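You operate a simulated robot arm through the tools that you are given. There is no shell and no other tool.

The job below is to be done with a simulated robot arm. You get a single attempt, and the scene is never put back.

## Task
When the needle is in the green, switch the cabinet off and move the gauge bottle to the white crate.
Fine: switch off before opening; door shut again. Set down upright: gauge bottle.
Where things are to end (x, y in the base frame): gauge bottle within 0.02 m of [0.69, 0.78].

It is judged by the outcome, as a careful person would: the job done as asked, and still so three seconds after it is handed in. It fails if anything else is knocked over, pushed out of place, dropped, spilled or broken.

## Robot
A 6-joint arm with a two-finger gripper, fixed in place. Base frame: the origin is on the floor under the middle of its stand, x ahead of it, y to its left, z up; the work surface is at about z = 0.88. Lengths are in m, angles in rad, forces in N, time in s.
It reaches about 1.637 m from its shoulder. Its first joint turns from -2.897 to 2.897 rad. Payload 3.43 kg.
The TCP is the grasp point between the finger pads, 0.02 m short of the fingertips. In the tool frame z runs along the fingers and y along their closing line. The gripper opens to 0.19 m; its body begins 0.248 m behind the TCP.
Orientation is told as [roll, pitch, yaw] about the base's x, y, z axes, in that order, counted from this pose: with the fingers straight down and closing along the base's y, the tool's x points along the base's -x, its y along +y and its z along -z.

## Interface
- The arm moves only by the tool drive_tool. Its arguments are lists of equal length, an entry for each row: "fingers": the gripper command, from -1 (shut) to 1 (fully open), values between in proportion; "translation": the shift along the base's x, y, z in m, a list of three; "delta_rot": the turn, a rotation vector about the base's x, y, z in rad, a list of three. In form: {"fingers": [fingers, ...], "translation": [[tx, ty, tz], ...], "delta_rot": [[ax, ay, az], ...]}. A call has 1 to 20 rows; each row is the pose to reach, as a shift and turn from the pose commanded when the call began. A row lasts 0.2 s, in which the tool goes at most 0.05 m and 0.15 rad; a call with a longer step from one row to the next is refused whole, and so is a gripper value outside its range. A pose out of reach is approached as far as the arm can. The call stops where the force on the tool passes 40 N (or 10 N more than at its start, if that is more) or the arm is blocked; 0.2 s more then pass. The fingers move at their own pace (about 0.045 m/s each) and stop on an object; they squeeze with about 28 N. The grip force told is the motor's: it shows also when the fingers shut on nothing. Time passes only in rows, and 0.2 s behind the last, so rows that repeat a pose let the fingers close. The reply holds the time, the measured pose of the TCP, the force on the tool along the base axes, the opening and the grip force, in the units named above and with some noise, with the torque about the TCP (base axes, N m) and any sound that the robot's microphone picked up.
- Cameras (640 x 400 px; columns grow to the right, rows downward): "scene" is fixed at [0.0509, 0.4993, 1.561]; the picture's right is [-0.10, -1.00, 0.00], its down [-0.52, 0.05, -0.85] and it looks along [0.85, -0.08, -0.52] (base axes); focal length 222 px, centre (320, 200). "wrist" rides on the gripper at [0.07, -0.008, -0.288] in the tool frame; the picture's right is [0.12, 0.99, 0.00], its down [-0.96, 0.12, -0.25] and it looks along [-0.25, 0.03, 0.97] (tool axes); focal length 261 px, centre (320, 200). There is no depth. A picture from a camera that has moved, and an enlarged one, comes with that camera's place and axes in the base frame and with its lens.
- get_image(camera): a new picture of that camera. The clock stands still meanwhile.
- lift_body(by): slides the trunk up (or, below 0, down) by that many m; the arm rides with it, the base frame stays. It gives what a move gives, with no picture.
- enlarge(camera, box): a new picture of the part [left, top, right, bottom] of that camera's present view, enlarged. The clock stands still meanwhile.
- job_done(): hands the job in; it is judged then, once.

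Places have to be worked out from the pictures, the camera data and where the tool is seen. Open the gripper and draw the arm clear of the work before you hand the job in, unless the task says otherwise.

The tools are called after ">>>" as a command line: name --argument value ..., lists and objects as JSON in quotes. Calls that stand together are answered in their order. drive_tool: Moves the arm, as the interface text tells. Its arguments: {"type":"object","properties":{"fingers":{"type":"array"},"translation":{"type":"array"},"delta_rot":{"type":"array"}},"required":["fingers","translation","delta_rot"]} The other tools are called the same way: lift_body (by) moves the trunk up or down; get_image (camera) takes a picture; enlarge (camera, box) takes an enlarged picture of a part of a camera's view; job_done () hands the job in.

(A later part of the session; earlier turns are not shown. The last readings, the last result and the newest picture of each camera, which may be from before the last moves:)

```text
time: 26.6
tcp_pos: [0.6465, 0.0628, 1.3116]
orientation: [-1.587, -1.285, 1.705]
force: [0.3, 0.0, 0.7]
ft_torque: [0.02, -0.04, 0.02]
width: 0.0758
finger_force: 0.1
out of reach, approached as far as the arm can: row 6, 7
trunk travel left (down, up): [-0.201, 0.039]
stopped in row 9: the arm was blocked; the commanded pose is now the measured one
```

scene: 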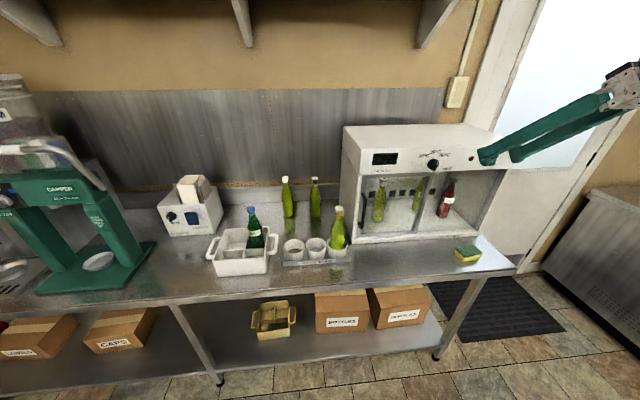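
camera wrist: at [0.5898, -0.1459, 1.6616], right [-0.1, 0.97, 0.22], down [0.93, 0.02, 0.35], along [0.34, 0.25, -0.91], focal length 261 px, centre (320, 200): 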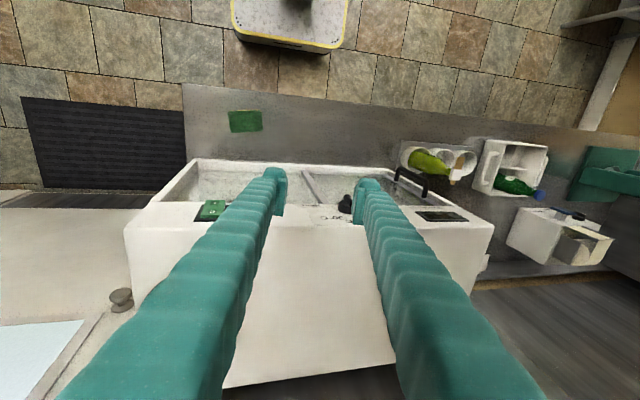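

It passed to y=0.063 with a slight roll/yaw left over (tool pointing +x, rolled 0.28). I continue outwards to the left while straightening it, to see if the good branch has been regained.

>>> drive_tool --fingers '[-0.2, -0.2, -0.2, -0.2, -0.2]' --translation '[[0.003, 0.03, 0.003], [0.006, 0.06, 0.006], [0.01, 0.1, 0.01], [0.01, 0.13, 0.01], [0.01, 0.13, 0.01]]' --delta_rot '[[0.09, 0, -0.04], [0.19, 0, -0.08], [0.284, 0, -0.118], [0.284, 0, -0.118], [0.284, 0, -0.118]]'

>>> get_image --camera "scene"

>>> get_image --camera "wrist"

```text
time: 27.8
tcp_pos: [0.6579, 0.1908, 1.3196]
orientation: [-3.124, -1.552, 3.118]
force: [-2.1, 2.5, 0.0]
ft_torque: [0.04, 0.0, -0.78]
width: 0.076
finger_force: 0.2
trunk travel left (down, up): [-0.201, 0.039]
```

```text
taken
```

scene: 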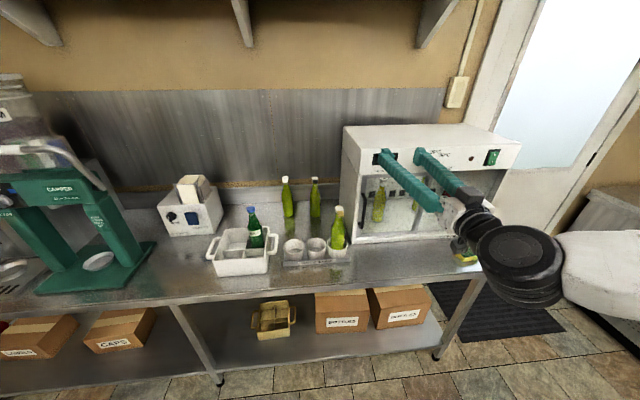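

```text
taken
camera wrist: at [0.3732, 0.1823, 1.2438], right [0.01, 0.99, -0.12], down [-0.27, 0.12, 0.96], along [0.96, 0.02, 0.27], focal length 261 px, centre (320, 200)
```

wrist: 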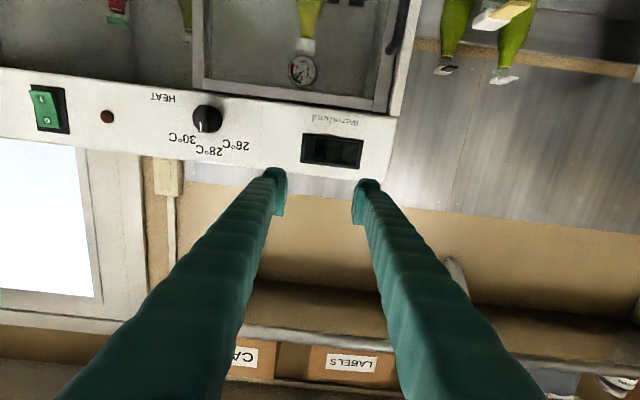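

Fully reached with no limit flagged: the good branch is regained. I check the dial now that the cabinet is off.

>>> enlarge --camera "wrist" --box '[286, 54, 320, 88]'

>>> enlarge --camera "wrist" --box '[180, 0, 430, 120]'

```text
11.76 times, centred on (303, 71) of wrist
camera zoom: at [0.3732, 0.1823, 1.2438], right [0.01, 0.99, -0.12], down [-0.27, 0.12, 0.96], along [0.96, 0.02, 0.27], focal length 3066 px, centre (520, 1718)
```

zoom: 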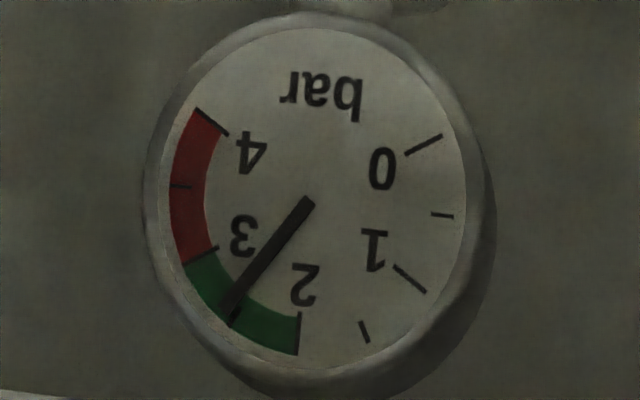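

```text
2.56 times, centred on (305, 60) of wrist
camera zoom: at [0.3732, 0.1823, 1.2438], right [0.01, 0.99, -0.12], down [-0.27, 0.12, 0.96], along [0.96, 0.02, 0.27], focal length 667 px, centre (358, 558)
```

zoom: 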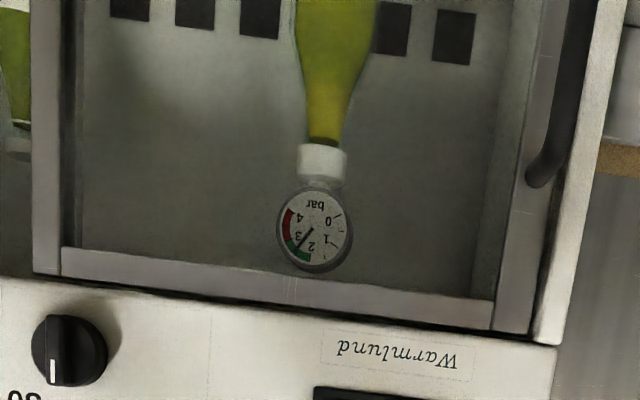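

Needle at about 2.5 bar – still in the green. Next I lower the trunk by 0.19 m so the arm can work comfortably at table height; the gripper is in free space in front of the cabinet.

>>> lift_body --by -0.19

>>> get_image --camera "wrist"

>>> get_image --camera "scene"

```text
time: 29.9
tcp_pos: [0.6575, 0.1915, 1.1294]
orientation: [-3.122, -1.55, 3.117]
force: [0.5, 0.0, 0.2]
ft_torque: [-0.03, 0.03, 0.01]
width: 0.0759
finger_force: 0.1
trunk travel left (down, up): [-0.011, 0.229]
```

```text
taken
camera wrist: at [0.3725, 0.1832, 1.054], right [0.01, 0.99, -0.12], down [-0.27, 0.12, 0.96], along [0.96, 0.03, 0.27], focal length 261 px, centre (320, 200)
```

wrist: 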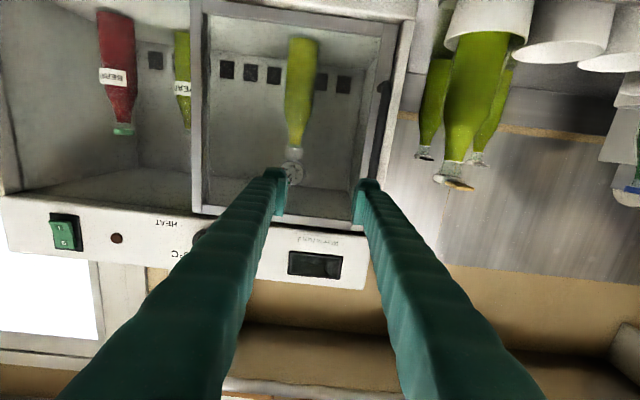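

```text
taken
```

scene: 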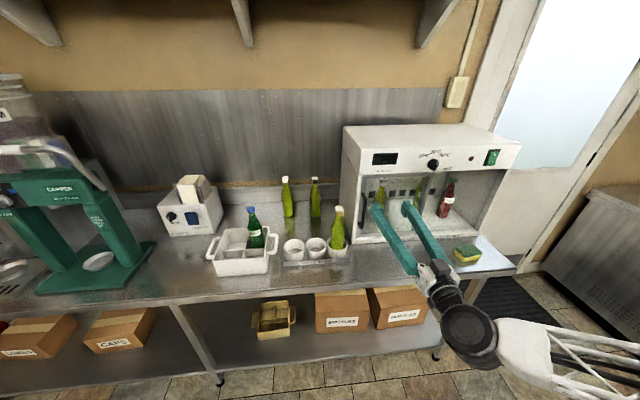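

I can now work low. From both cameras the handle bar is at y≈0.262, x≈0.743, z 0.99–1.12, and the holder's bottle stands at about [0.70, 0.367], so I must keep the left finger inside y≈0.32. I narrow the opening to 4 cm and line up in front of the bar at z≈1.06.

>>> drive_tool --fingers '[-0.58, -0.58, -0.58, -0.58]' --translation '[[0, 0.02, -0.02], [0, 0.045, -0.045], [0.0, 0.07, -0.069], [0.02, 0.0705, -0.069]]' --delta_rot '[[0, 0, 0], [0, 0, 0], [0, 0, 0], [0, 0, 0]]'

>>> get_image --camera "wrist"

>>> enlarge --camera "scene" --box '[320, 170, 440, 250]'

```text
time: 30.9
tcp_pos: [0.6766, 0.2604, 1.0612]
orientation: [-3.129, -1.549, 3.125]
force: [0.2, 0.4, 0.6]
ft_torque: [0.01, 0.06, 0.05]
width: 0.0401
finger_force: 0.1
trunk travel left (down, up): [-0.011, 0.229]
```

```text
taken
camera wrist: at [0.3916, 0.2526, 0.9851], right [0.01, 0.99, -0.12], down [-0.27, 0.12, 0.96], along [0.96, 0.03, 0.27], focal length 261 px, centre (320, 200)
```

wrist: 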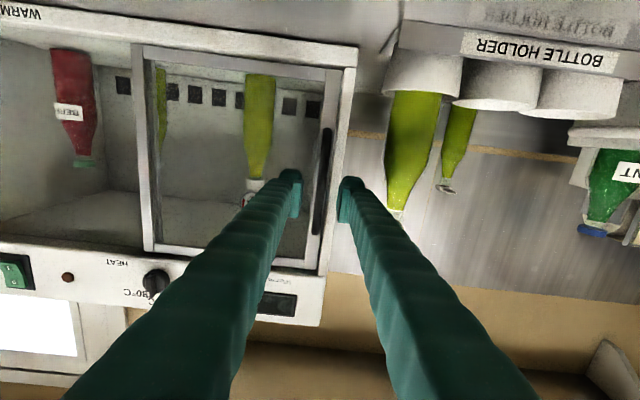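

```text
5.00 times, centred on (380, 210) of scene
camera zoom: at [0.0509, 0.4993, 1.561], right [-0.1, -1.0, 0.0], down [-0.52, 0.05, -0.85], along [0.85, -0.08, -0.52], focal length 1109 px, centre (20, 150)
```

zoom: 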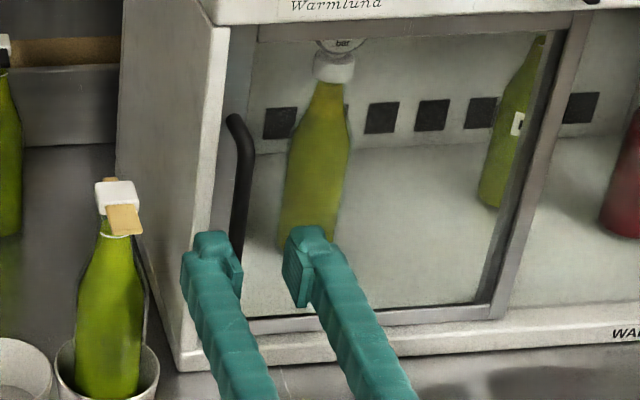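

The bar sits centred between the fingertips. I move forward 6 cm so the pads straddle it, then close on it.

>>> drive_tool --fingers '[-0.58, -0.58, -0.58, -1, -1, -1]' --translation '[[0.025, 0.003, 0], [0.045, 0.003, 0.0], [0.062, 0.003, 0], [0.062, 0.003, 0], [0.062, 0.003, 0], [0.062, 0.003, 0]]' --delta_rot '[[0, 0, 0], [0, 0, 0], [0, 0, 0], [0, 0, 0], [0, 0, 0], [0, 0, 0]]'

>>> get_image --camera "wrist"

>>> enlarge --camera "scene" --box '[320, 170, 440, 250]'

```text
time: 32.3
tcp_pos: [0.7403, 0.2619, 1.0616]
orientation: [3.105, -1.548, -3.111]
force: [3.5, -21.6, -1.1]
ft_torque: [-0.04, -0.15, 0.13]
width: 0.0086
finger_force: 35.4
trunk travel left (down, up): [-0.011, 0.229]
```

```text
taken
camera wrist: at [0.4549, 0.2548, 0.9859], right [0.01, 0.99, -0.12], down [-0.27, 0.12, 0.96], along [0.96, 0.02, 0.27], focal length 261 px, centre (320, 200)
```

wrist: 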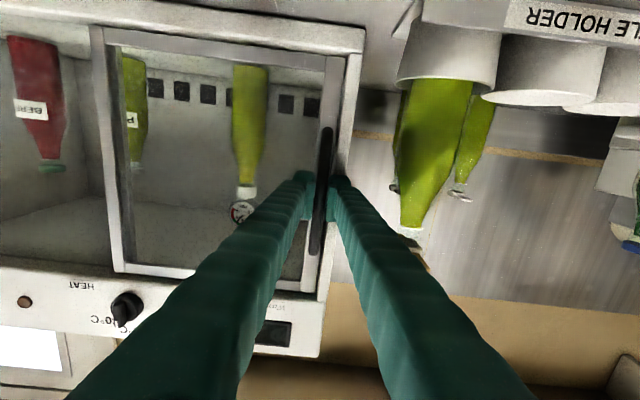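

```text
5.00 times, centred on (380, 210) of scene
camera zoom: at [0.0509, 0.4993, 1.561], right [-0.1, -1.0, 0.0], down [-0.52, 0.05, -0.85], along [0.85, -0.08, -0.52], focal length 1109 px, centre (20, 150)
```

zoom: 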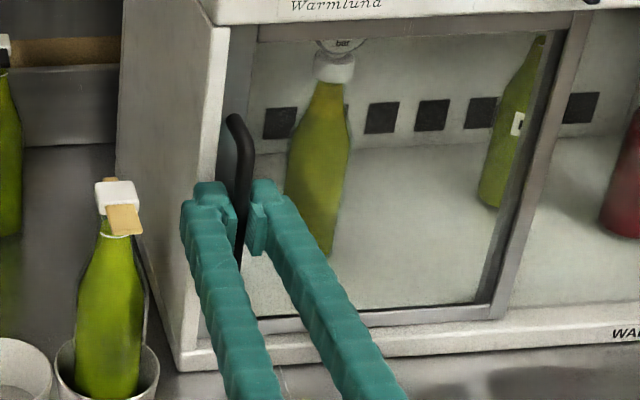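

The handle is gripped. I now draw it gently to the right (-y) and watch the force, to confirm the door slides.

>>> drive_tool --fingers '[-1, -1, -1]' --translation '[[0, -0.01, 0], [0, -0.025, 0.0], [0, -0.04, 0]]' --delta_rot '[[0, 0, 0], [0, 0, 0], [0, 0, 0]]'

>>> enlarge --camera "scene" --box '[320, 150, 480, 250]'

```text
time: 33.1
tcp_pos: [0.7407, 0.2236, 1.0614]
orientation: [3.126, -1.548, -3.132]
force: [29.1, -0.2, 20.9]
ft_torque: [-0.01, -0.04, -0.12]
width: 0.0082
finger_force: 41.9
trunk travel left (down, up): [-0.011, 0.229]
```

```text
4.00 times, centred on (400, 200) of scene
camera zoom: at [0.0509, 0.4993, 1.561], right [-0.1, -1.0, 0.0], down [-0.52, 0.05, -0.85], along [0.85, -0.08, -0.52], focal length 888 px, centre (0, 200)
```

zoom: 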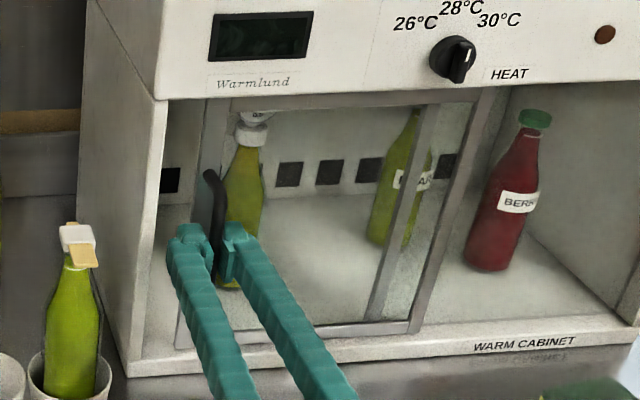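

The door slides, uncovering a fixed pane behind it on the right; the side load (Fx≈29, Fz≈21) suggests the track runs slightly towards +x. I continue right, following with a small +x and +z correction.

>>> drive_tool --fingers '[-1, -1, -1]' --translation '[[0.002, -0.002, 0.001], [0.003, -0.02, 0.002], [0.004, -0.04, 0.002]]' --delta_rot '[[0, 0, 0], [0, 0, 0], [0, 0, 0]]'

```text
time: 33.9
tcp_pos: [0.7429, 0.1835, 1.0611]
orientation: [-3.089, -1.55, 3.086]
force: [-34.4, -1.9, 2.3]
ft_torque: [0.11, -0.1, -0.02]
width: 0.0083
finger_force: 42.4
trunk travel left (down, up): [-0.011, 0.229]
```

The x-stiffness is high (~16 N/mm) and I over-corrected; I ease x back about 1 mm while continuing to slide another 5 cm.

>>> drive_tool --fingers '[-1, -1, -1, -1]' --translation '[[-0.002, -0.003, 0.0], [-0.0017, -0.02, 0.0], [-0.0012, -0.035, 0.0], [-0.0007, -0.05, 0.0]]' --delta_rot '[[0, 0, 0], [0, 0, 0], [0, 0, 0], [0, 0, 0]]'

```text
time: 34.9
tcp_pos: [0.7421, 0.1328, 1.0608]
orientation: [-3.114, -1.55, 3.106]
force: [-10.6, -1.2, -6.5]
ft_torque: [0.16, -0.41, -0.14]
width: 0.0077
finger_force: 41.4
trunk travel left (down, up): [-0.011, 0.229]
```

Load is down to ~11 N. Continuing another 6 cm to the right.

>>> drive_tool --fingers '[-1, -1, -1, -1]' --translation '[[-0.0004, -0.015, 0.0], [-0.0002, -0.03, 0.0], [0.0, -0.045, 0.0], [0.0003, -0.06, 0.0]]' --delta_rot '[[0, 0, 0], [0, 0, 0], [0, 0, 0], [0, 0, 0]]'

>>> get_image --camera "scene"

```text
time: 35.9
tcp_pos: [0.7436, 0.0743, 1.0609]
orientation: [-3.138, -1.553, 3.135]
force: [-12.6, -1.8, -21.1]
ft_torque: [0.05, -0.28, -0.07]
width: 0.0077
finger_force: 41.4
trunk travel left (down, up): [-0.011, 0.229]
```

```text
taken
```

scene: 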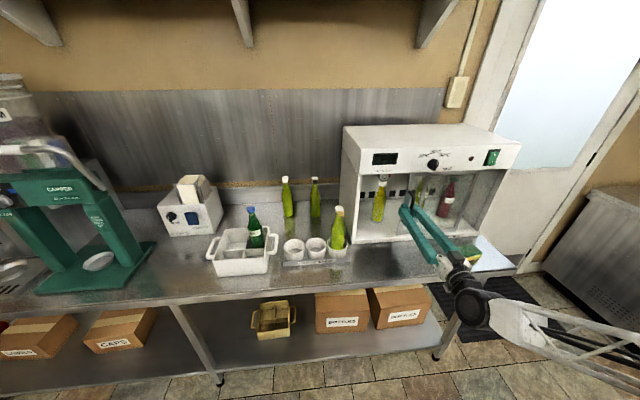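

The opening is growing (handle now at y≈0.074). I continue to about y≈0.01 with a 1 mm drop to ease the vertical load.

>>> drive_tool --fingers '[-1, -1, -1, -1, -1]' --translation '[[-0.0006, -0.015, -0.001], [-0.0004, -0.03, -0.001], [-0.0002, -0.045, -0.001], [0.0, -0.06, -0.001], [0.0001, -0.068, -0.001]]' --delta_rot '[[0, 0, 0], [0, 0, 0], [0, 0, 0], [0, 0, 0], [0, 0, 0]]'

>>> get_image --camera "wrist"

>>> enlarge --camera "scene" --box '[320, 130, 520, 255]'

```text
time: 37.1
tcp_pos: [0.7438, 0.0034, 1.0621]
orientation: [-3.129, -1.552, 3.127]
force: [-18.5, -1.4, -27.3]
ft_torque: [0.07, -0.29, -0.01]
width: 0.0076
finger_force: 41.3
trunk travel left (down, up): [-0.011, 0.229]
```

```text
taken
camera wrist: at [0.4586, -0.0038, 0.9866], right [0.01, 0.99, -0.12], down [-0.27, 0.12, 0.96], along [0.96, 0.03, 0.26], focal length 261 px, centre (320, 200)
```

wrist: 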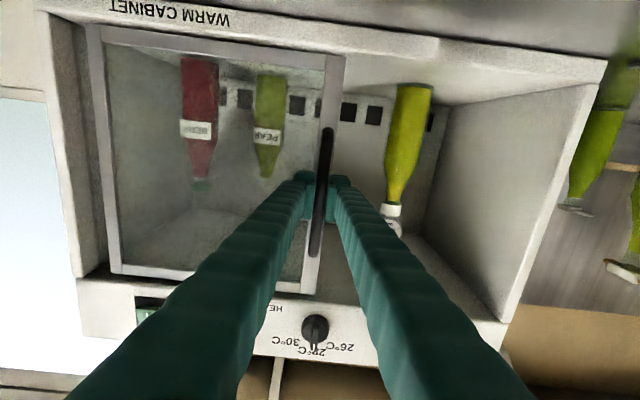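

```text
3.20 times, centred on (420, 192) of scene
camera zoom: at [0.0509, 0.4993, 1.561], right [-0.1, -1.0, 0.0], down [-0.52, 0.05, -0.85], along [0.85, -0.08, -0.52], focal length 710 px, centre (0, 224)
```

zoom: 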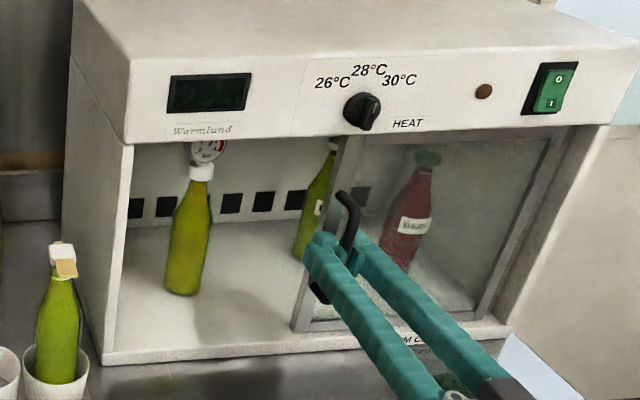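

The door is open with its handle at y≈0.003. The gauge bottle's axis triangulates to about [0.90, 0.135], base z≈0.905, shoulder from ≈1.03, gauge top ≈1.175 (opening top ≈1.206). I let go of the handle, back off a little, and glance at the gauge.

>>> drive_tool --fingers '[-0.58, -0.58, -0.58, -0.58, -0.58]' --translation '[[0, 0, 0], [0, 0, 0], [-0.015, 0.0, 0], [-0.035, 0.0, 0], [-0.045, 0.004, 0]]' --delta_rot '[[0, 0, 0], [0, 0, 0], [0, 0, 0], [0, 0, 0], [0, 0, 0]]'

>>> enlarge --camera "scene" --box '[368, 165, 400, 187]'

>>> get_image --camera "wrist"

```text
time: 38.3
tcp_pos: [0.7006, 0.009, 1.0642]
orientation: [-3.081, -1.555, 3.079]
force: [0.0, 0.7, -0.4]
ft_torque: [-0.04, -0.03, -0.01]
width: 0.04
finger_force: 0.1
trunk travel left (down, up): [-0.011, 0.229]
```

```text
16.00 times, centred on (384, 176) of scene
camera zoom: at [0.0509, 0.4993, 1.561], right [-0.1, -1.0, 0.0], down [-0.52, 0.05, -0.85], along [0.85, -0.08, -0.52], focal length 3550 px, centre (-704, 584)
```

zoom: 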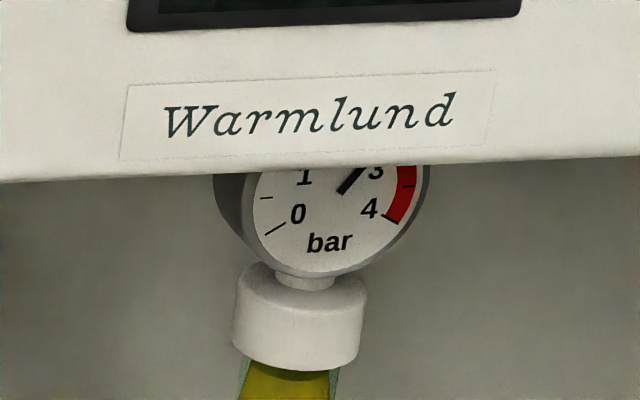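

```text
taken
camera wrist: at [0.4144, 0.0018, 0.9907], right [0.0, 0.99, -0.12], down [-0.26, 0.12, 0.96], along [0.96, 0.03, 0.26], focal length 261 px, centre (320, 200)
```

wrist: 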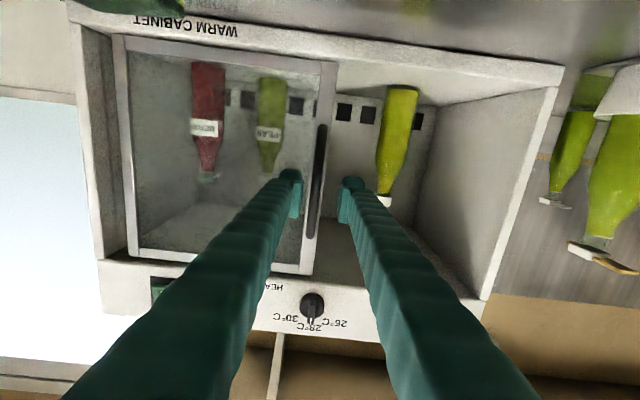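

Free of the handle, forces are nil and the needle still reads about 2.5. I move across to y=0.135 in front of the bottle at z≈1.018, opening the fingers to 9 cm.

>>> drive_tool --fingers '[-0.4, -0.2, -0.05, -0.05, -0.05]' --translation '[[-0.005, 0.035, -0.01], [-0.005, 0.07, -0.02], [-0.005, 0.1, -0.035], [-0.005, 0.126, -0.046], [-0.005, 0.126, -0.046]]' --delta_rot '[[0, 0, 0], [0, 0, 0], [0, 0, 0], [0, 0, 0], [0, 0, 0]]'

>>> get_image --camera "wrist"

>>> enlarge --camera "scene" --box '[320, 150, 480, 250]'

```text
time: 39.5
tcp_pos: [0.7054, 0.1439, 1.0365]
orientation: [-3.108, -1.557, 3.102]
force: [0.1, 0.1, -0.3]
ft_torque: [0.04, 0.02, 0.02]
width: 0.0901
finger_force: 0.0
out of reach, approached as far as the arm can: row 1, 2, 3, 4, 5
trunk travel left (down, up): [-0.011, 0.229]
```

```text
taken
camera wrist: at [0.4194, 0.1364, 0.962], right [0.01, 0.99, -0.12], down [-0.26, 0.12, 0.96], along [0.96, 0.02, 0.26], focal length 261 px, centre (320, 200)
```

wrist: 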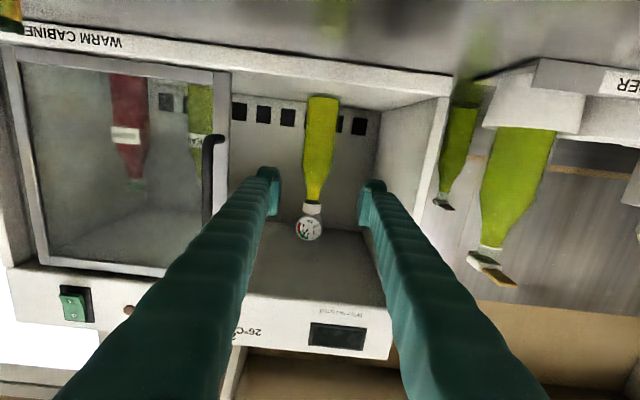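

```text
4.00 times, centred on (400, 200) of scene
camera zoom: at [0.0509, 0.4993, 1.561], right [-0.1, -1.0, 0.0], down [-0.52, 0.05, -0.85], along [0.85, -0.08, -0.52], focal length 888 px, centre (0, 200)
```

zoom: 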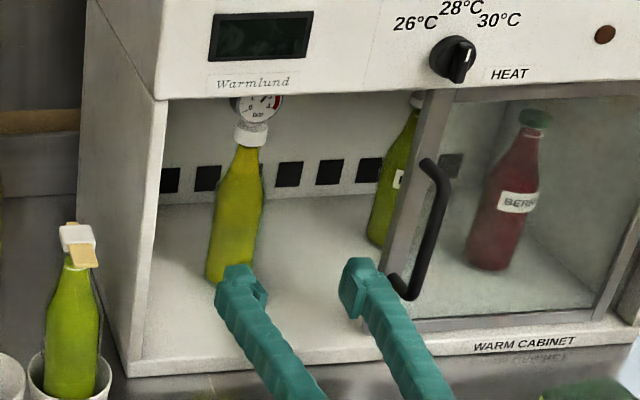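

Lower z is again limited this close in. I yaw the tool by -0.25 rad, which swings the wrist outward, and line up so that a straight advance along the fingers leads to the bottle at about [0.902, 0.132].

>>> drive_tool --fingers '[-0.05, -0.05, -0.05, -0.05]' --translation '[[0.0, 0.018, 0.0], [0.0, 0.034, -0.005], [0.0, 0.036, -0.017], [0.0, 0.036, -0.017]]' --delta_rot '[[0, 0, -0.125], [0, 0, -0.25], [0, 0, -0.25], [0, 0, -0.25]]'

>>> get_image --camera "wrist"

```text
time: 40.5
tcp_pos: [0.7047, 0.1817, 1.017]
orientation: [-3.111, -1.55, 2.857]
force: [0.4, -0.4, 0.2]
ft_torque: [-0.02, 0.04, 0.03]
width: 0.0901
finger_force: 0.1
trunk travel left (down, up): [-0.011, 0.229]
```

```text
taken
camera wrist: at [0.427, 0.2448, 0.9419], right [0.25, 0.96, -0.12], down [-0.23, 0.18, 0.96], along [0.94, -0.21, 0.27], focal length 261 px, centre (320, 200)
```

wrist: 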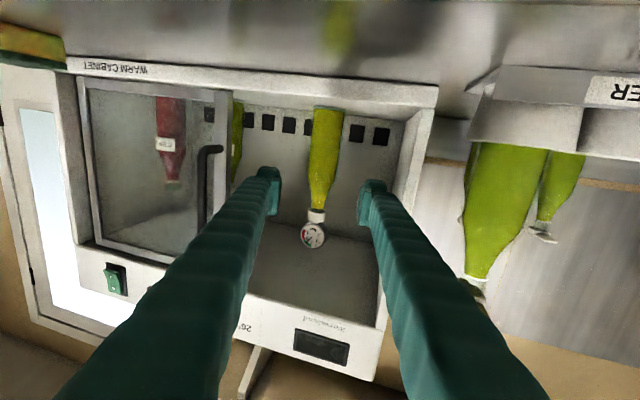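

Pose reached exactly; the fingers' axis passes within 2 mm of the bottle's axis. I advance the first 12.5 cm and check clearances before straddling the bottle.

>>> drive_tool --fingers '[-0.05, -0.05, -0.05, -0.05]' --translation '[[0.035, -0.0087, 0.0], [0.07, -0.0175, 0.0], [0.1, -0.025, 0.0], [0.125, -0.031, 0.0]]' --delta_rot '[[0, 0, 0], [0, 0, 0], [0, 0, 0], [0, 0, 0]]'

>>> get_image --camera "wrist"

>>> enlarge --camera "scene" --box '[320, 150, 480, 250]'

```text
time: 41.5
tcp_pos: [0.8285, 0.1526, 1.0191]
orientation: [-3.132, -1.549, 2.881]
force: [-0.1, 1.4, 0.5]
ft_torque: [0.02, 0.0, 0.04]
width: 0.0905
finger_force: 0.1
trunk travel left (down, up): [-0.011, 0.229]
```

```text
taken
camera wrist: at [0.5508, 0.2142, 0.9425], right [0.25, 0.96, -0.12], down [-0.23, 0.18, 0.96], along [0.94, -0.21, 0.27], focal length 261 px, centre (320, 200)
```

wrist: 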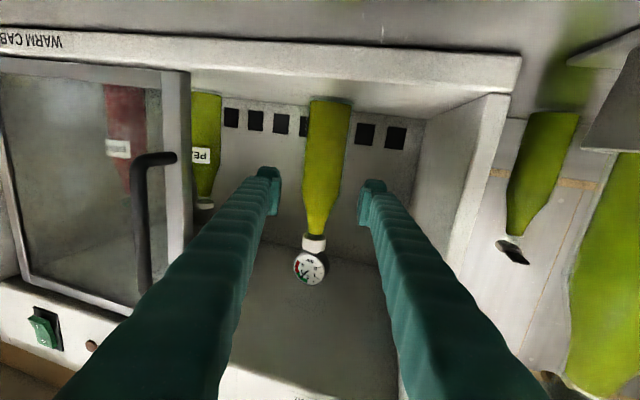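

```text
4.00 times, centred on (400, 200) of scene
camera zoom: at [0.0509, 0.4993, 1.561], right [-0.1, -1.0, 0.0], down [-0.52, 0.05, -0.85], along [0.85, -0.08, -0.52], focal length 888 px, centre (0, 200)
```

zoom: 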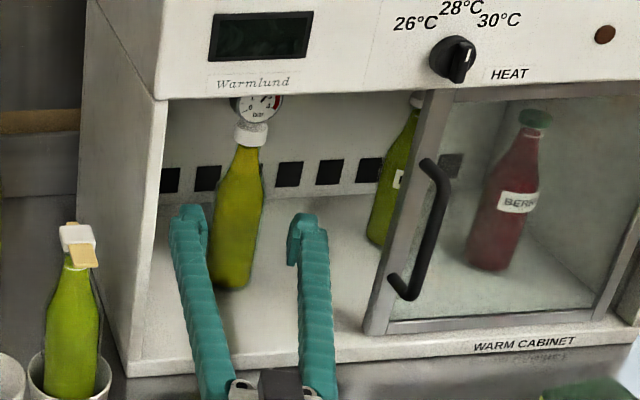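

Clearances look good and the bottle lies centred (axis ≈[0.902, 0.136]). I advance the remaining 7 cm and close on the body.

>>> drive_tool --fingers '[-0.05, -0.05, -0.05, -0.05, -1, -1, -1, -1]' --translation '[[0.025, -0.006, 0.0], [0.05, -0.012, 0.0], [0.0735, -0.017, 0.0], [0.0735, -0.017, 0.0], [0.0735, -0.017, 0.0], [0.0735, -0.017, 0.0], [0.0735, -0.017, 0.0], [0.0735, -0.017, 0.0]]' --delta_rot '[[0, 0, 0], [0, 0, 0], [0, 0, 0], [0, 0, 0], [0, 0, 0], [0, 0, 0], [0, 0, 0], [0, 0, 0]]'

>>> get_image --camera "wrist"

>>> enlarge --camera "scene" --box '[320, 150, 480, 250]'

```text
time: 43.3
tcp_pos: [0.9042, 0.1346, 1.0156]
orientation: [-3.111, -1.551, 2.86]
force: [0.1, -1.0, -0.6]
ft_torque: [-0.33, 0.03, 0.08]
width: 0.0572
finger_force: 28.4
trunk travel left (down, up): [-0.011, 0.229]
```

```text
taken
camera wrist: at [0.6257, 0.1969, 0.9396], right [0.25, 0.96, -0.12], down [-0.23, 0.18, 0.96], along [0.94, -0.21, 0.27], focal length 261 px, centre (320, 200)
```

wrist: 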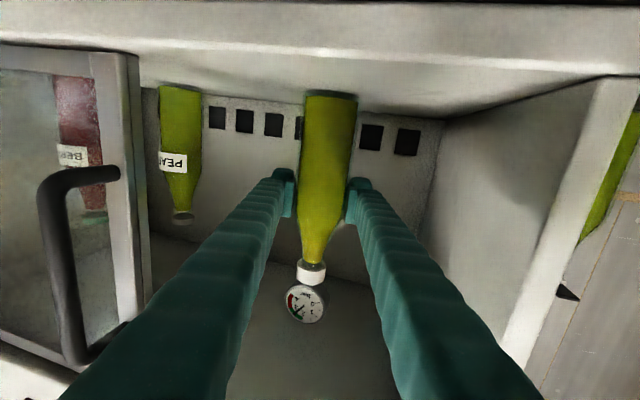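

```text
4.00 times, centred on (400, 200) of scene
camera zoom: at [0.0509, 0.4993, 1.561], right [-0.1, -1.0, 0.0], down [-0.52, 0.05, -0.85], along [0.85, -0.08, -0.52], focal length 888 px, centre (0, 200)
```

zoom: 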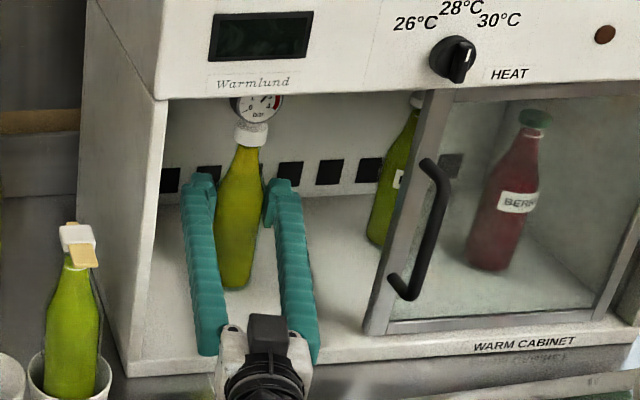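

The bottle is gripped (width 57 mm, 28 N). I lift it by 1 cm and check the bottom is clear and it hangs upright.

>>> drive_tool --fingers '[-1, -1, -1]' --translation '[[0.0, 0.0, 0.006], [0.0, 0.0, 0.012], [0.0, 0.0, 0.012]]' --delta_rot '[[0, 0, 0], [0, 0, 0], [0, 0, 0]]'

>>> enlarge --camera "scene" --box '[340, 160, 440, 240]'

>>> enlarge --camera "wrist" --box '[260, 70, 380, 340]'

```text
time: 44.1
tcp_pos: [0.9042, 0.1342, 1.028]
orientation: [-3.1, -1.549, 2.848]
force: [0.5, -0.1, -6.5]
ft_torque: [-0.02, -0.05, 0.03]
width: 0.057
finger_force: 28.4
trunk travel left (down, up): [-0.011, 0.229]
```

```text
5.00 times, centred on (390, 200) of scene
camera zoom: at [0.0509, 0.4993, 1.561], right [-0.1, -1.0, 0.0], down [-0.52, 0.05, -0.85], along [0.85, -0.08, -0.52], focal length 1109 px, centre (-30, 200)
```

zoom: 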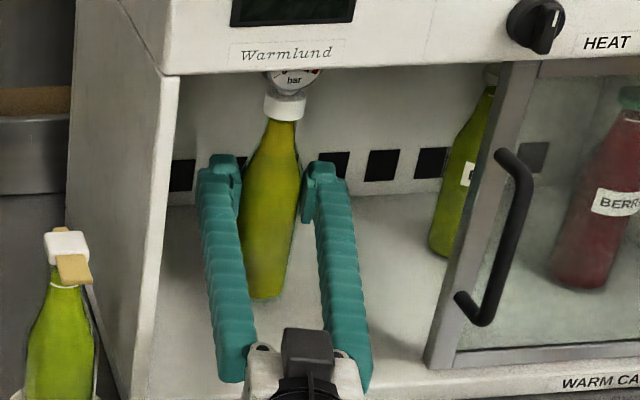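

```text
1.48 times, centred on (320, 205) of wrist
camera zoom: at [0.6256, 0.1973, 0.9522], right [0.25, 0.96, -0.12], down [-0.23, 0.18, 0.96], along [0.94, -0.21, 0.27], focal length 386 px, centre (320, 193)
```

zoom: 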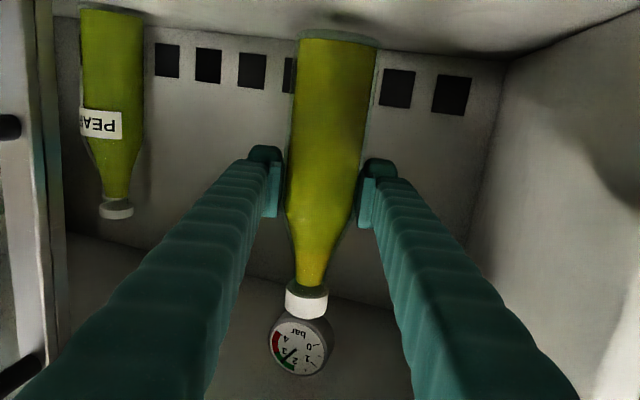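

Lifted cleanly (≈0.65 kg), upright, with the needle still in the green. I withdraw along the same line out of the cabinet.

>>> drive_tool --fingers '[-1, -1, -1, -1, -1, -1, -1, -1, -1]' --translation '[[-0.015, 0.0037, 0.0], [-0.04, 0.01, 0.0], [-0.07, 0.0175, 0.0], [-0.1, 0.025, 0.0], [-0.13, 0.0325, 0.0], [-0.16, 0.04, 0.0], [-0.19, 0.048, 0.0], [-0.22, 0.0555, 0.002], [-0.235, 0.059, 0.004]]' --delta_rot '[[0, 0, 0], [0, 0, 0], [0, 0, 0], [0, 0, 0], [0, 0, 0], [0, 0, 0], [0, 0, 0], [0, 0, 0], [0, 0, 0]]'

>>> get_image --camera "scene"

>>> get_image --camera "wrist"

```text
time: 46.1
tcp_pos: [0.6685, 0.1948, 1.0357]
orientation: [-3.114, -1.549, 2.86]
force: [-0.1, 1.6, -6.9]
ft_torque: [0.01, -0.07, 0.01]
width: 0.0571
finger_force: 27.8
trunk travel left (down, up): [-0.011, 0.229]
```

```text
taken
```

scene: 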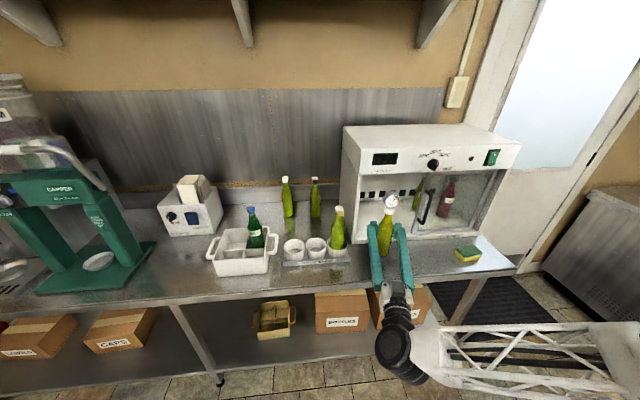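

```text
taken
camera wrist: at [0.3899, 0.2578, 0.9588], right [0.25, 0.96, -0.12], down [-0.23, 0.18, 0.96], along [0.94, -0.21, 0.27], focal length 261 px, centre (320, 200)
```

wrist: 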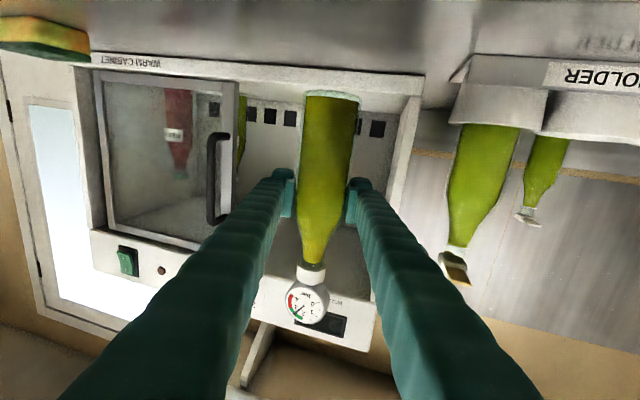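

The bottle is out and hangs upright; its base is ~0.11 m below the TCP. Before carrying it, I measure the crate closely for its rim height and compartments.

>>> enlarge --camera "scene" --box '[200, 220, 290, 280]'

>>> enlarge --camera "scene" --box '[205, 225, 255, 265]'

```text
6.67 times, centred on (245, 250) of scene
camera zoom: at [0.0509, 0.4993, 1.561], right [-0.1, -1.0, 0.0], down [-0.52, 0.05, -0.85], along [0.85, -0.08, -0.52], focal length 1479 px, centre (820, -133)
```

zoom: 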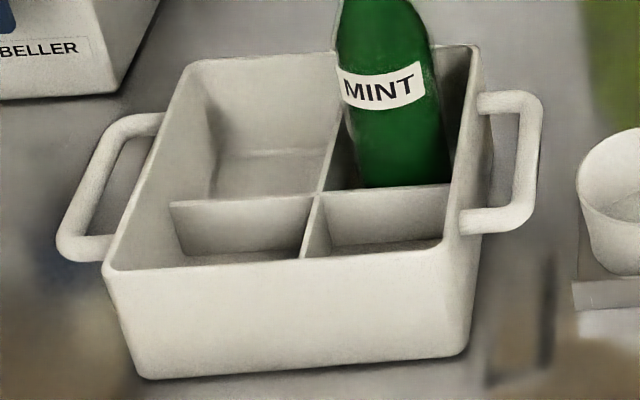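

```text
10.00 times, centred on (230, 245) of scene
camera zoom: at [0.0509, 0.4993, 1.561], right [-0.1, -1.0, 0.0], down [-0.52, 0.05, -0.85], along [0.85, -0.08, -0.52], focal length 2219 px, centre (1220, -250)
```

zoom: 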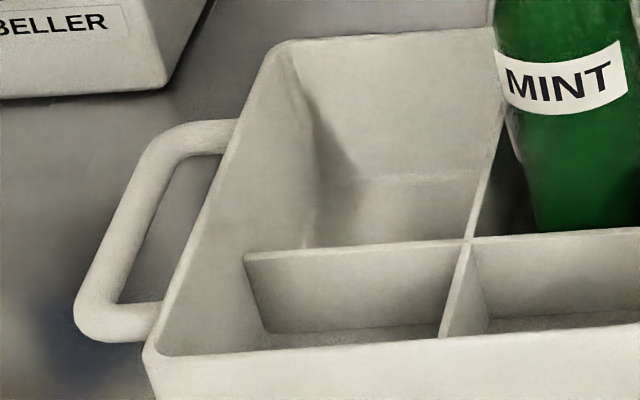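

Crate dividers are lower than the rim; the front-left compartment is roughly x 0.655–0.727, y 0.733–0.822, centred on the goal. With a ~57 mm bottle there's ~7 mm play in x, so I determine exactly where the bottle's axis is relative to the TCP using both cameras.

>>> enlarge --camera "scene" --box '[355, 185, 425, 270]'

>>> enlarge --camera "wrist" --box '[250, 80, 400, 200]'

>>> enlarge --camera "wrist" --box '[260, 240, 360, 340]'

```text
4.71 times, centred on (390, 228) of scene
camera zoom: at [0.0509, 0.4993, 1.561], right [-0.1, -1.0, 0.0], down [-0.52, 0.05, -0.85], along [0.85, -0.08, -0.52], focal length 1044 px, centre (-9, 71)
```

zoom: 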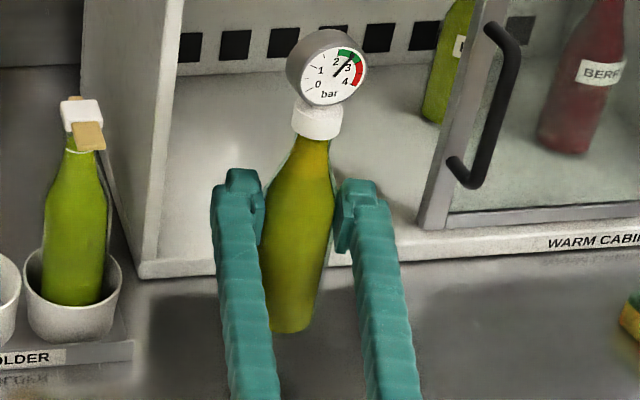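

```text
3.33 times, centred on (325, 140) of wrist
camera zoom: at [0.3899, 0.2578, 0.9588], right [0.25, 0.96, -0.12], down [-0.23, 0.18, 0.96], along [0.94, -0.21, 0.27], focal length 869 px, centre (303, 400)
```

zoom: 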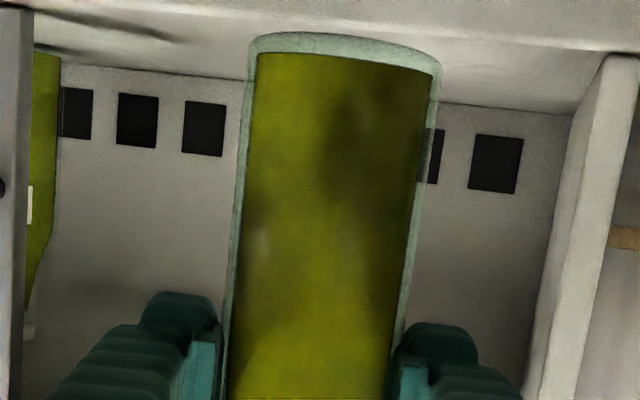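

```text
4.00 times, centred on (310, 290) of wrist
camera zoom: at [0.3899, 0.2578, 0.9588], right [0.25, 0.96, -0.12], down [-0.23, 0.18, 0.96], along [0.94, -0.21, 0.27], focal length 1043 px, centre (360, -160)
```

zoom: 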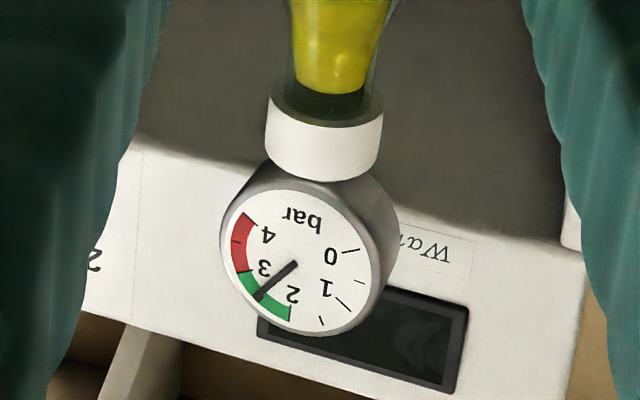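

Cap triangulates to [0.662, 0.1975] with TCP at [0.6685, 0.195]: the bottle's axis is ~6–7 mm behind the TCP along the fingers and it is upright. Crate rim is at z≈0.966 (no taper), so the fingers just clear it when the bottle stands inside. I raise the bottle well above everything first.

>>> drive_tool --fingers '[-1, -1, -1, -1, -1, -1, -1, -1]' --translation '[[-0.005, 0.0, 0.02], [-0.01, 0.0, 0.05], [-0.01, 0.0, 0.085], [-0.01, 0.0, 0.12], [-0.01, 0.0, 0.155], [-0.01, 0.0, 0.19], [-0.01, 0.0, 0.22], [-0.01, 0.0, 0.245]]' --delta_rot '[[0, 0, 0], [0, 0, 0], [0, 0, 0], [0, 0, 0], [0, 0, 0], [0, 0, 0], [0, 0, 0], [0, 0, 0]]'

```text
time: 47.9
tcp_pos: [0.6605, 0.1913, 1.2793]
orientation: [-3.09, -1.551, 2.839]
force: [0.4, 0.0, -7.8]
ft_torque: [-0.01, -0.01, 0.0]
width: 0.0573
finger_force: 28.1
trunk travel left (down, up): [-0.011, 0.229]
```

Now I carry it left at this height (bottle base ≈1.17, above the 1.13 m holder bottle), turning the yaw back to zero on the way.

>>> drive_tool --fingers '[-1, -1, -1, -1, -1, -1, -1, -1, -1, -1, -1, -1, -1, -1]' --translation '[[0.0, 0.02, 0], [0.0, 0.055, 0], [0.0, 0.095, 0], [0.0, 0.14, 0], [0.0, 0.185, 0], [0.0, 0.23, 0], [0.0, 0.275, 0], [0.005, 0.32, 0], [0.01, 0.365, 0], [0.015, 0.41, 0], [0.02, 0.455, 0], [0.025, 0.5, 0], [0.03, 0.54, 0], [0.0355, 0.5887, 0]]' --delta_rot '[[0, 0, 0], [0, 0, 0.02], [0, 0, 0.045], [0, 0, 0.07], [0, 0, 0.095], [0, 0, 0.12], [0, 0, 0.145], [0, 0, 0.17], [0, 0, 0.195], [0, 0, 0.22], [0, 0, 0.24], [0, 0, 0.25], [0, 0, 0.25], [0, 0, 0.25]]'

>>> get_image --camera "scene"

>>> get_image --camera "wrist"

```text
time: 50.9
tcp_pos: [0.694, 0.7851, 1.2764]
orientation: [-3.051, -1.55, 3.049]
force: [-0.3, -1.0, -6.0]
ft_torque: [-0.03, 0.08, 0.21]
width: 0.0573
finger_force: 27.8
trunk travel left (down, up): [-0.011, 0.229]
```

```text
taken
```

scene: 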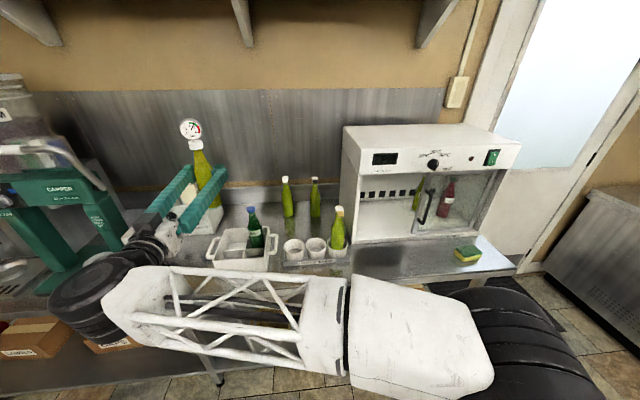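

```text
taken
camera wrist: at [0.4093, 0.7765, 1.1999], right [0.0, 0.99, -0.12], down [-0.27, 0.12, 0.96], along [0.96, 0.03, 0.27], focal length 261 px, centre (320, 200)
```

wrist: 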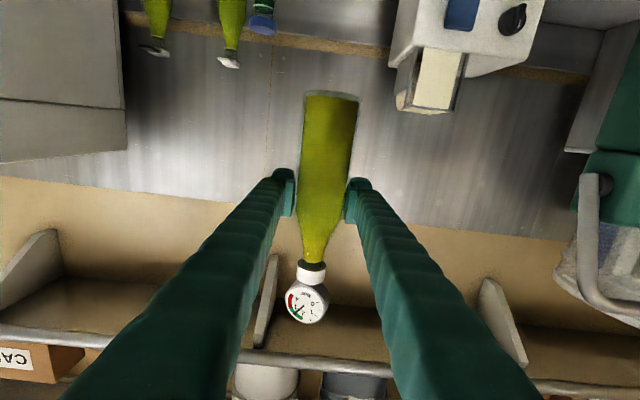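

Over the crate, carried steadily. I correct to TCP [0.696, 0.780] and lower until the bottle's base is a few centimetres above the rim, for a last alignment check.

>>> drive_tool --fingers '[-1, -1, -1, -1, -1, -1]' --translation '[[0.001, -0.003, -0.02], [0.002, -0.005, -0.055], [0.002, -0.005, -0.09], [0.002, -0.005, -0.125], [0.002, -0.005, -0.15], [0.002, -0.005, -0.165]]' --delta_rot '[[0, 0, 0], [0, 0, 0], [0, 0, 0], [0, 0, 0], [0, 0, 0], [0, 0, 0]]'

>>> get_image --camera "scene"

>>> enlarge --camera "scene" --box '[160, 150, 290, 285]'

>>> enlarge --camera "wrist" --box '[260, 240, 360, 340]'

>>> get_image --camera "wrist"

```text
time: 52.3
tcp_pos: [0.6966, 0.7751, 1.1106]
orientation: [-3.094, -1.549, 3.091]
force: [0.1, -0.3, -6.6]
ft_torque: [-0.02, 0.02, 0.03]
width: 0.0567
finger_force: 28.4
trunk travel left (down, up): [-0.011, 0.229]
```

```text
taken
```

scene: 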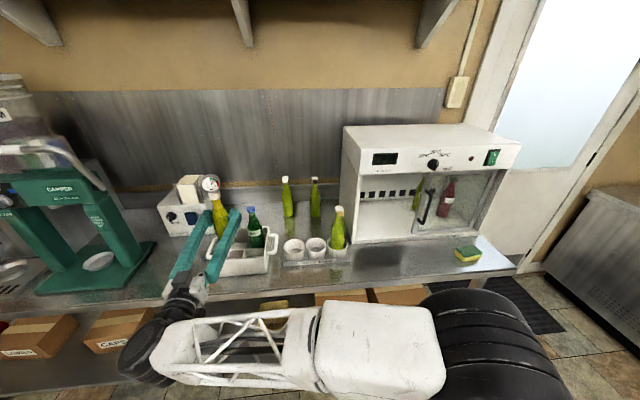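

```text
2.96 times, centred on (225, 218) of scene
camera zoom: at [0.0509, 0.4993, 1.561], right [-0.1, -1.0, 0.0], down [-0.52, 0.05, -0.85], along [0.85, -0.08, -0.52], focal length 657 px, centre (602, 148)
```

zoom: 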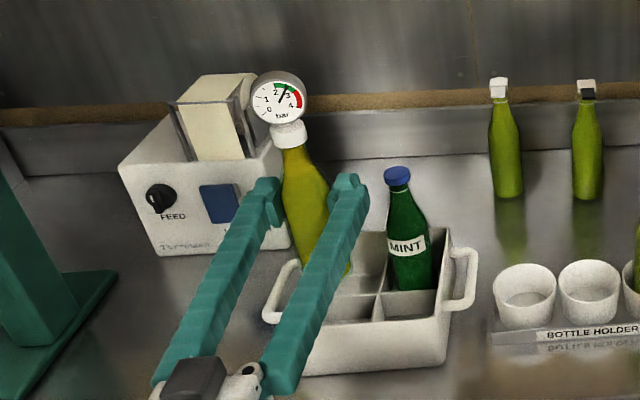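

```text
4.00 times, centred on (310, 290) of wrist
camera zoom: at [0.4117, 0.7669, 1.0355], right [0.01, 0.99, -0.12], down [-0.27, 0.12, 0.96], along [0.96, 0.03, 0.27], focal length 1043 px, centre (360, -160)
```

zoom: 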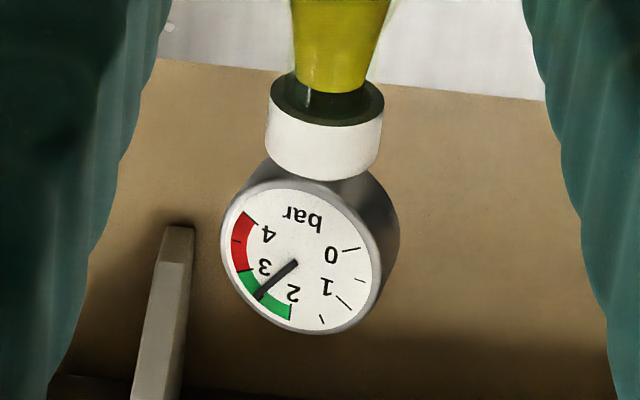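

```text
taken
camera wrist: at [0.4117, 0.7669, 1.0355], right [0.01, 0.99, -0.12], down [-0.27, 0.12, 0.96], along [0.96, 0.03, 0.27], focal length 261 px, centre (320, 200)
```

wrist: 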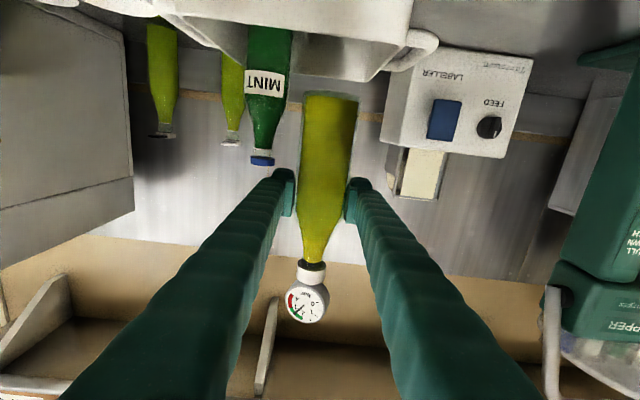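

Triangulating again: bottle axis at [0.692, 0.7756], crate interior of the front-left cell about x 0.653–0.724, y 0.739–0.822. I shift by (-2, +4.5) mm and lower most of the way.

>>> drive_tool --fingers '[-1, -1, -1, -1, -1, -1]' --translation '[[-0.002, 0.0045, -0.005], [-0.002, 0.0045, -0.025], [-0.002, 0.0045, -0.045], [-0.002, 0.0045, -0.065], [-0.002, 0.0045, -0.08], [-0.002, 0.0045, -0.09]]' --delta_rot '[[0, 0, 0], [0, 0, 0], [0, 0, 0], [0, 0, 0], [0, 0, 0], [0, 0, 0]]'

>>> enlarge --camera "scene" --box '[180, 180, 290, 285]'

>>> get_image --camera "wrist"

```text
time: 53.7
tcp_pos: [0.6921, 0.7787, 1.0219]
orientation: [-3.092, -1.549, 3.09]
force: [-0.2, -0.2, -6.1]
ft_torque: [-0.01, 0.0, -0.01]
width: 0.0572
finger_force: 27.7
trunk travel left (down, up): [-0.011, 0.229]
```

```text
3.81 times, centred on (235, 232) of scene
camera zoom: at [0.0509, 0.4993, 1.561], right [-0.1, -1.0, 0.0], down [-0.52, 0.05, -0.85], along [0.85, -0.08, -0.52], focal length 845 px, centre (644, 76)
```

zoom: 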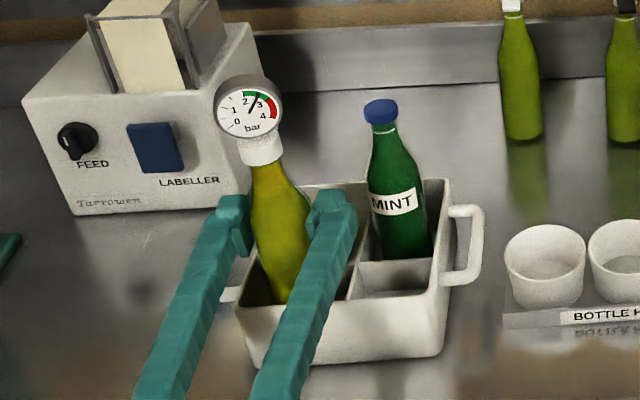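

```text
taken
camera wrist: at [0.4067, 0.7712, 0.9467], right [0.01, 0.99, -0.12], down [-0.27, 0.12, 0.96], along [0.96, 0.03, 0.27], focal length 261 px, centre (320, 200)
```

wrist: 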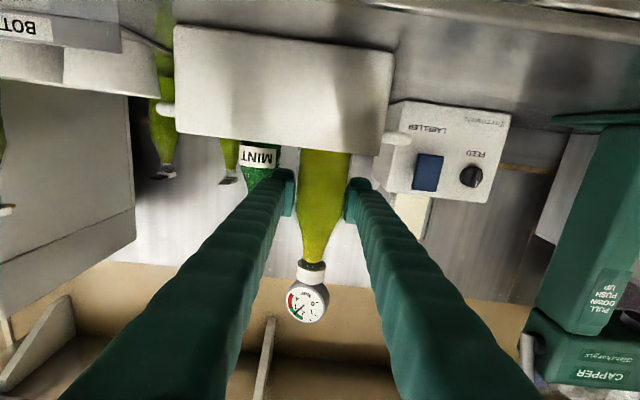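

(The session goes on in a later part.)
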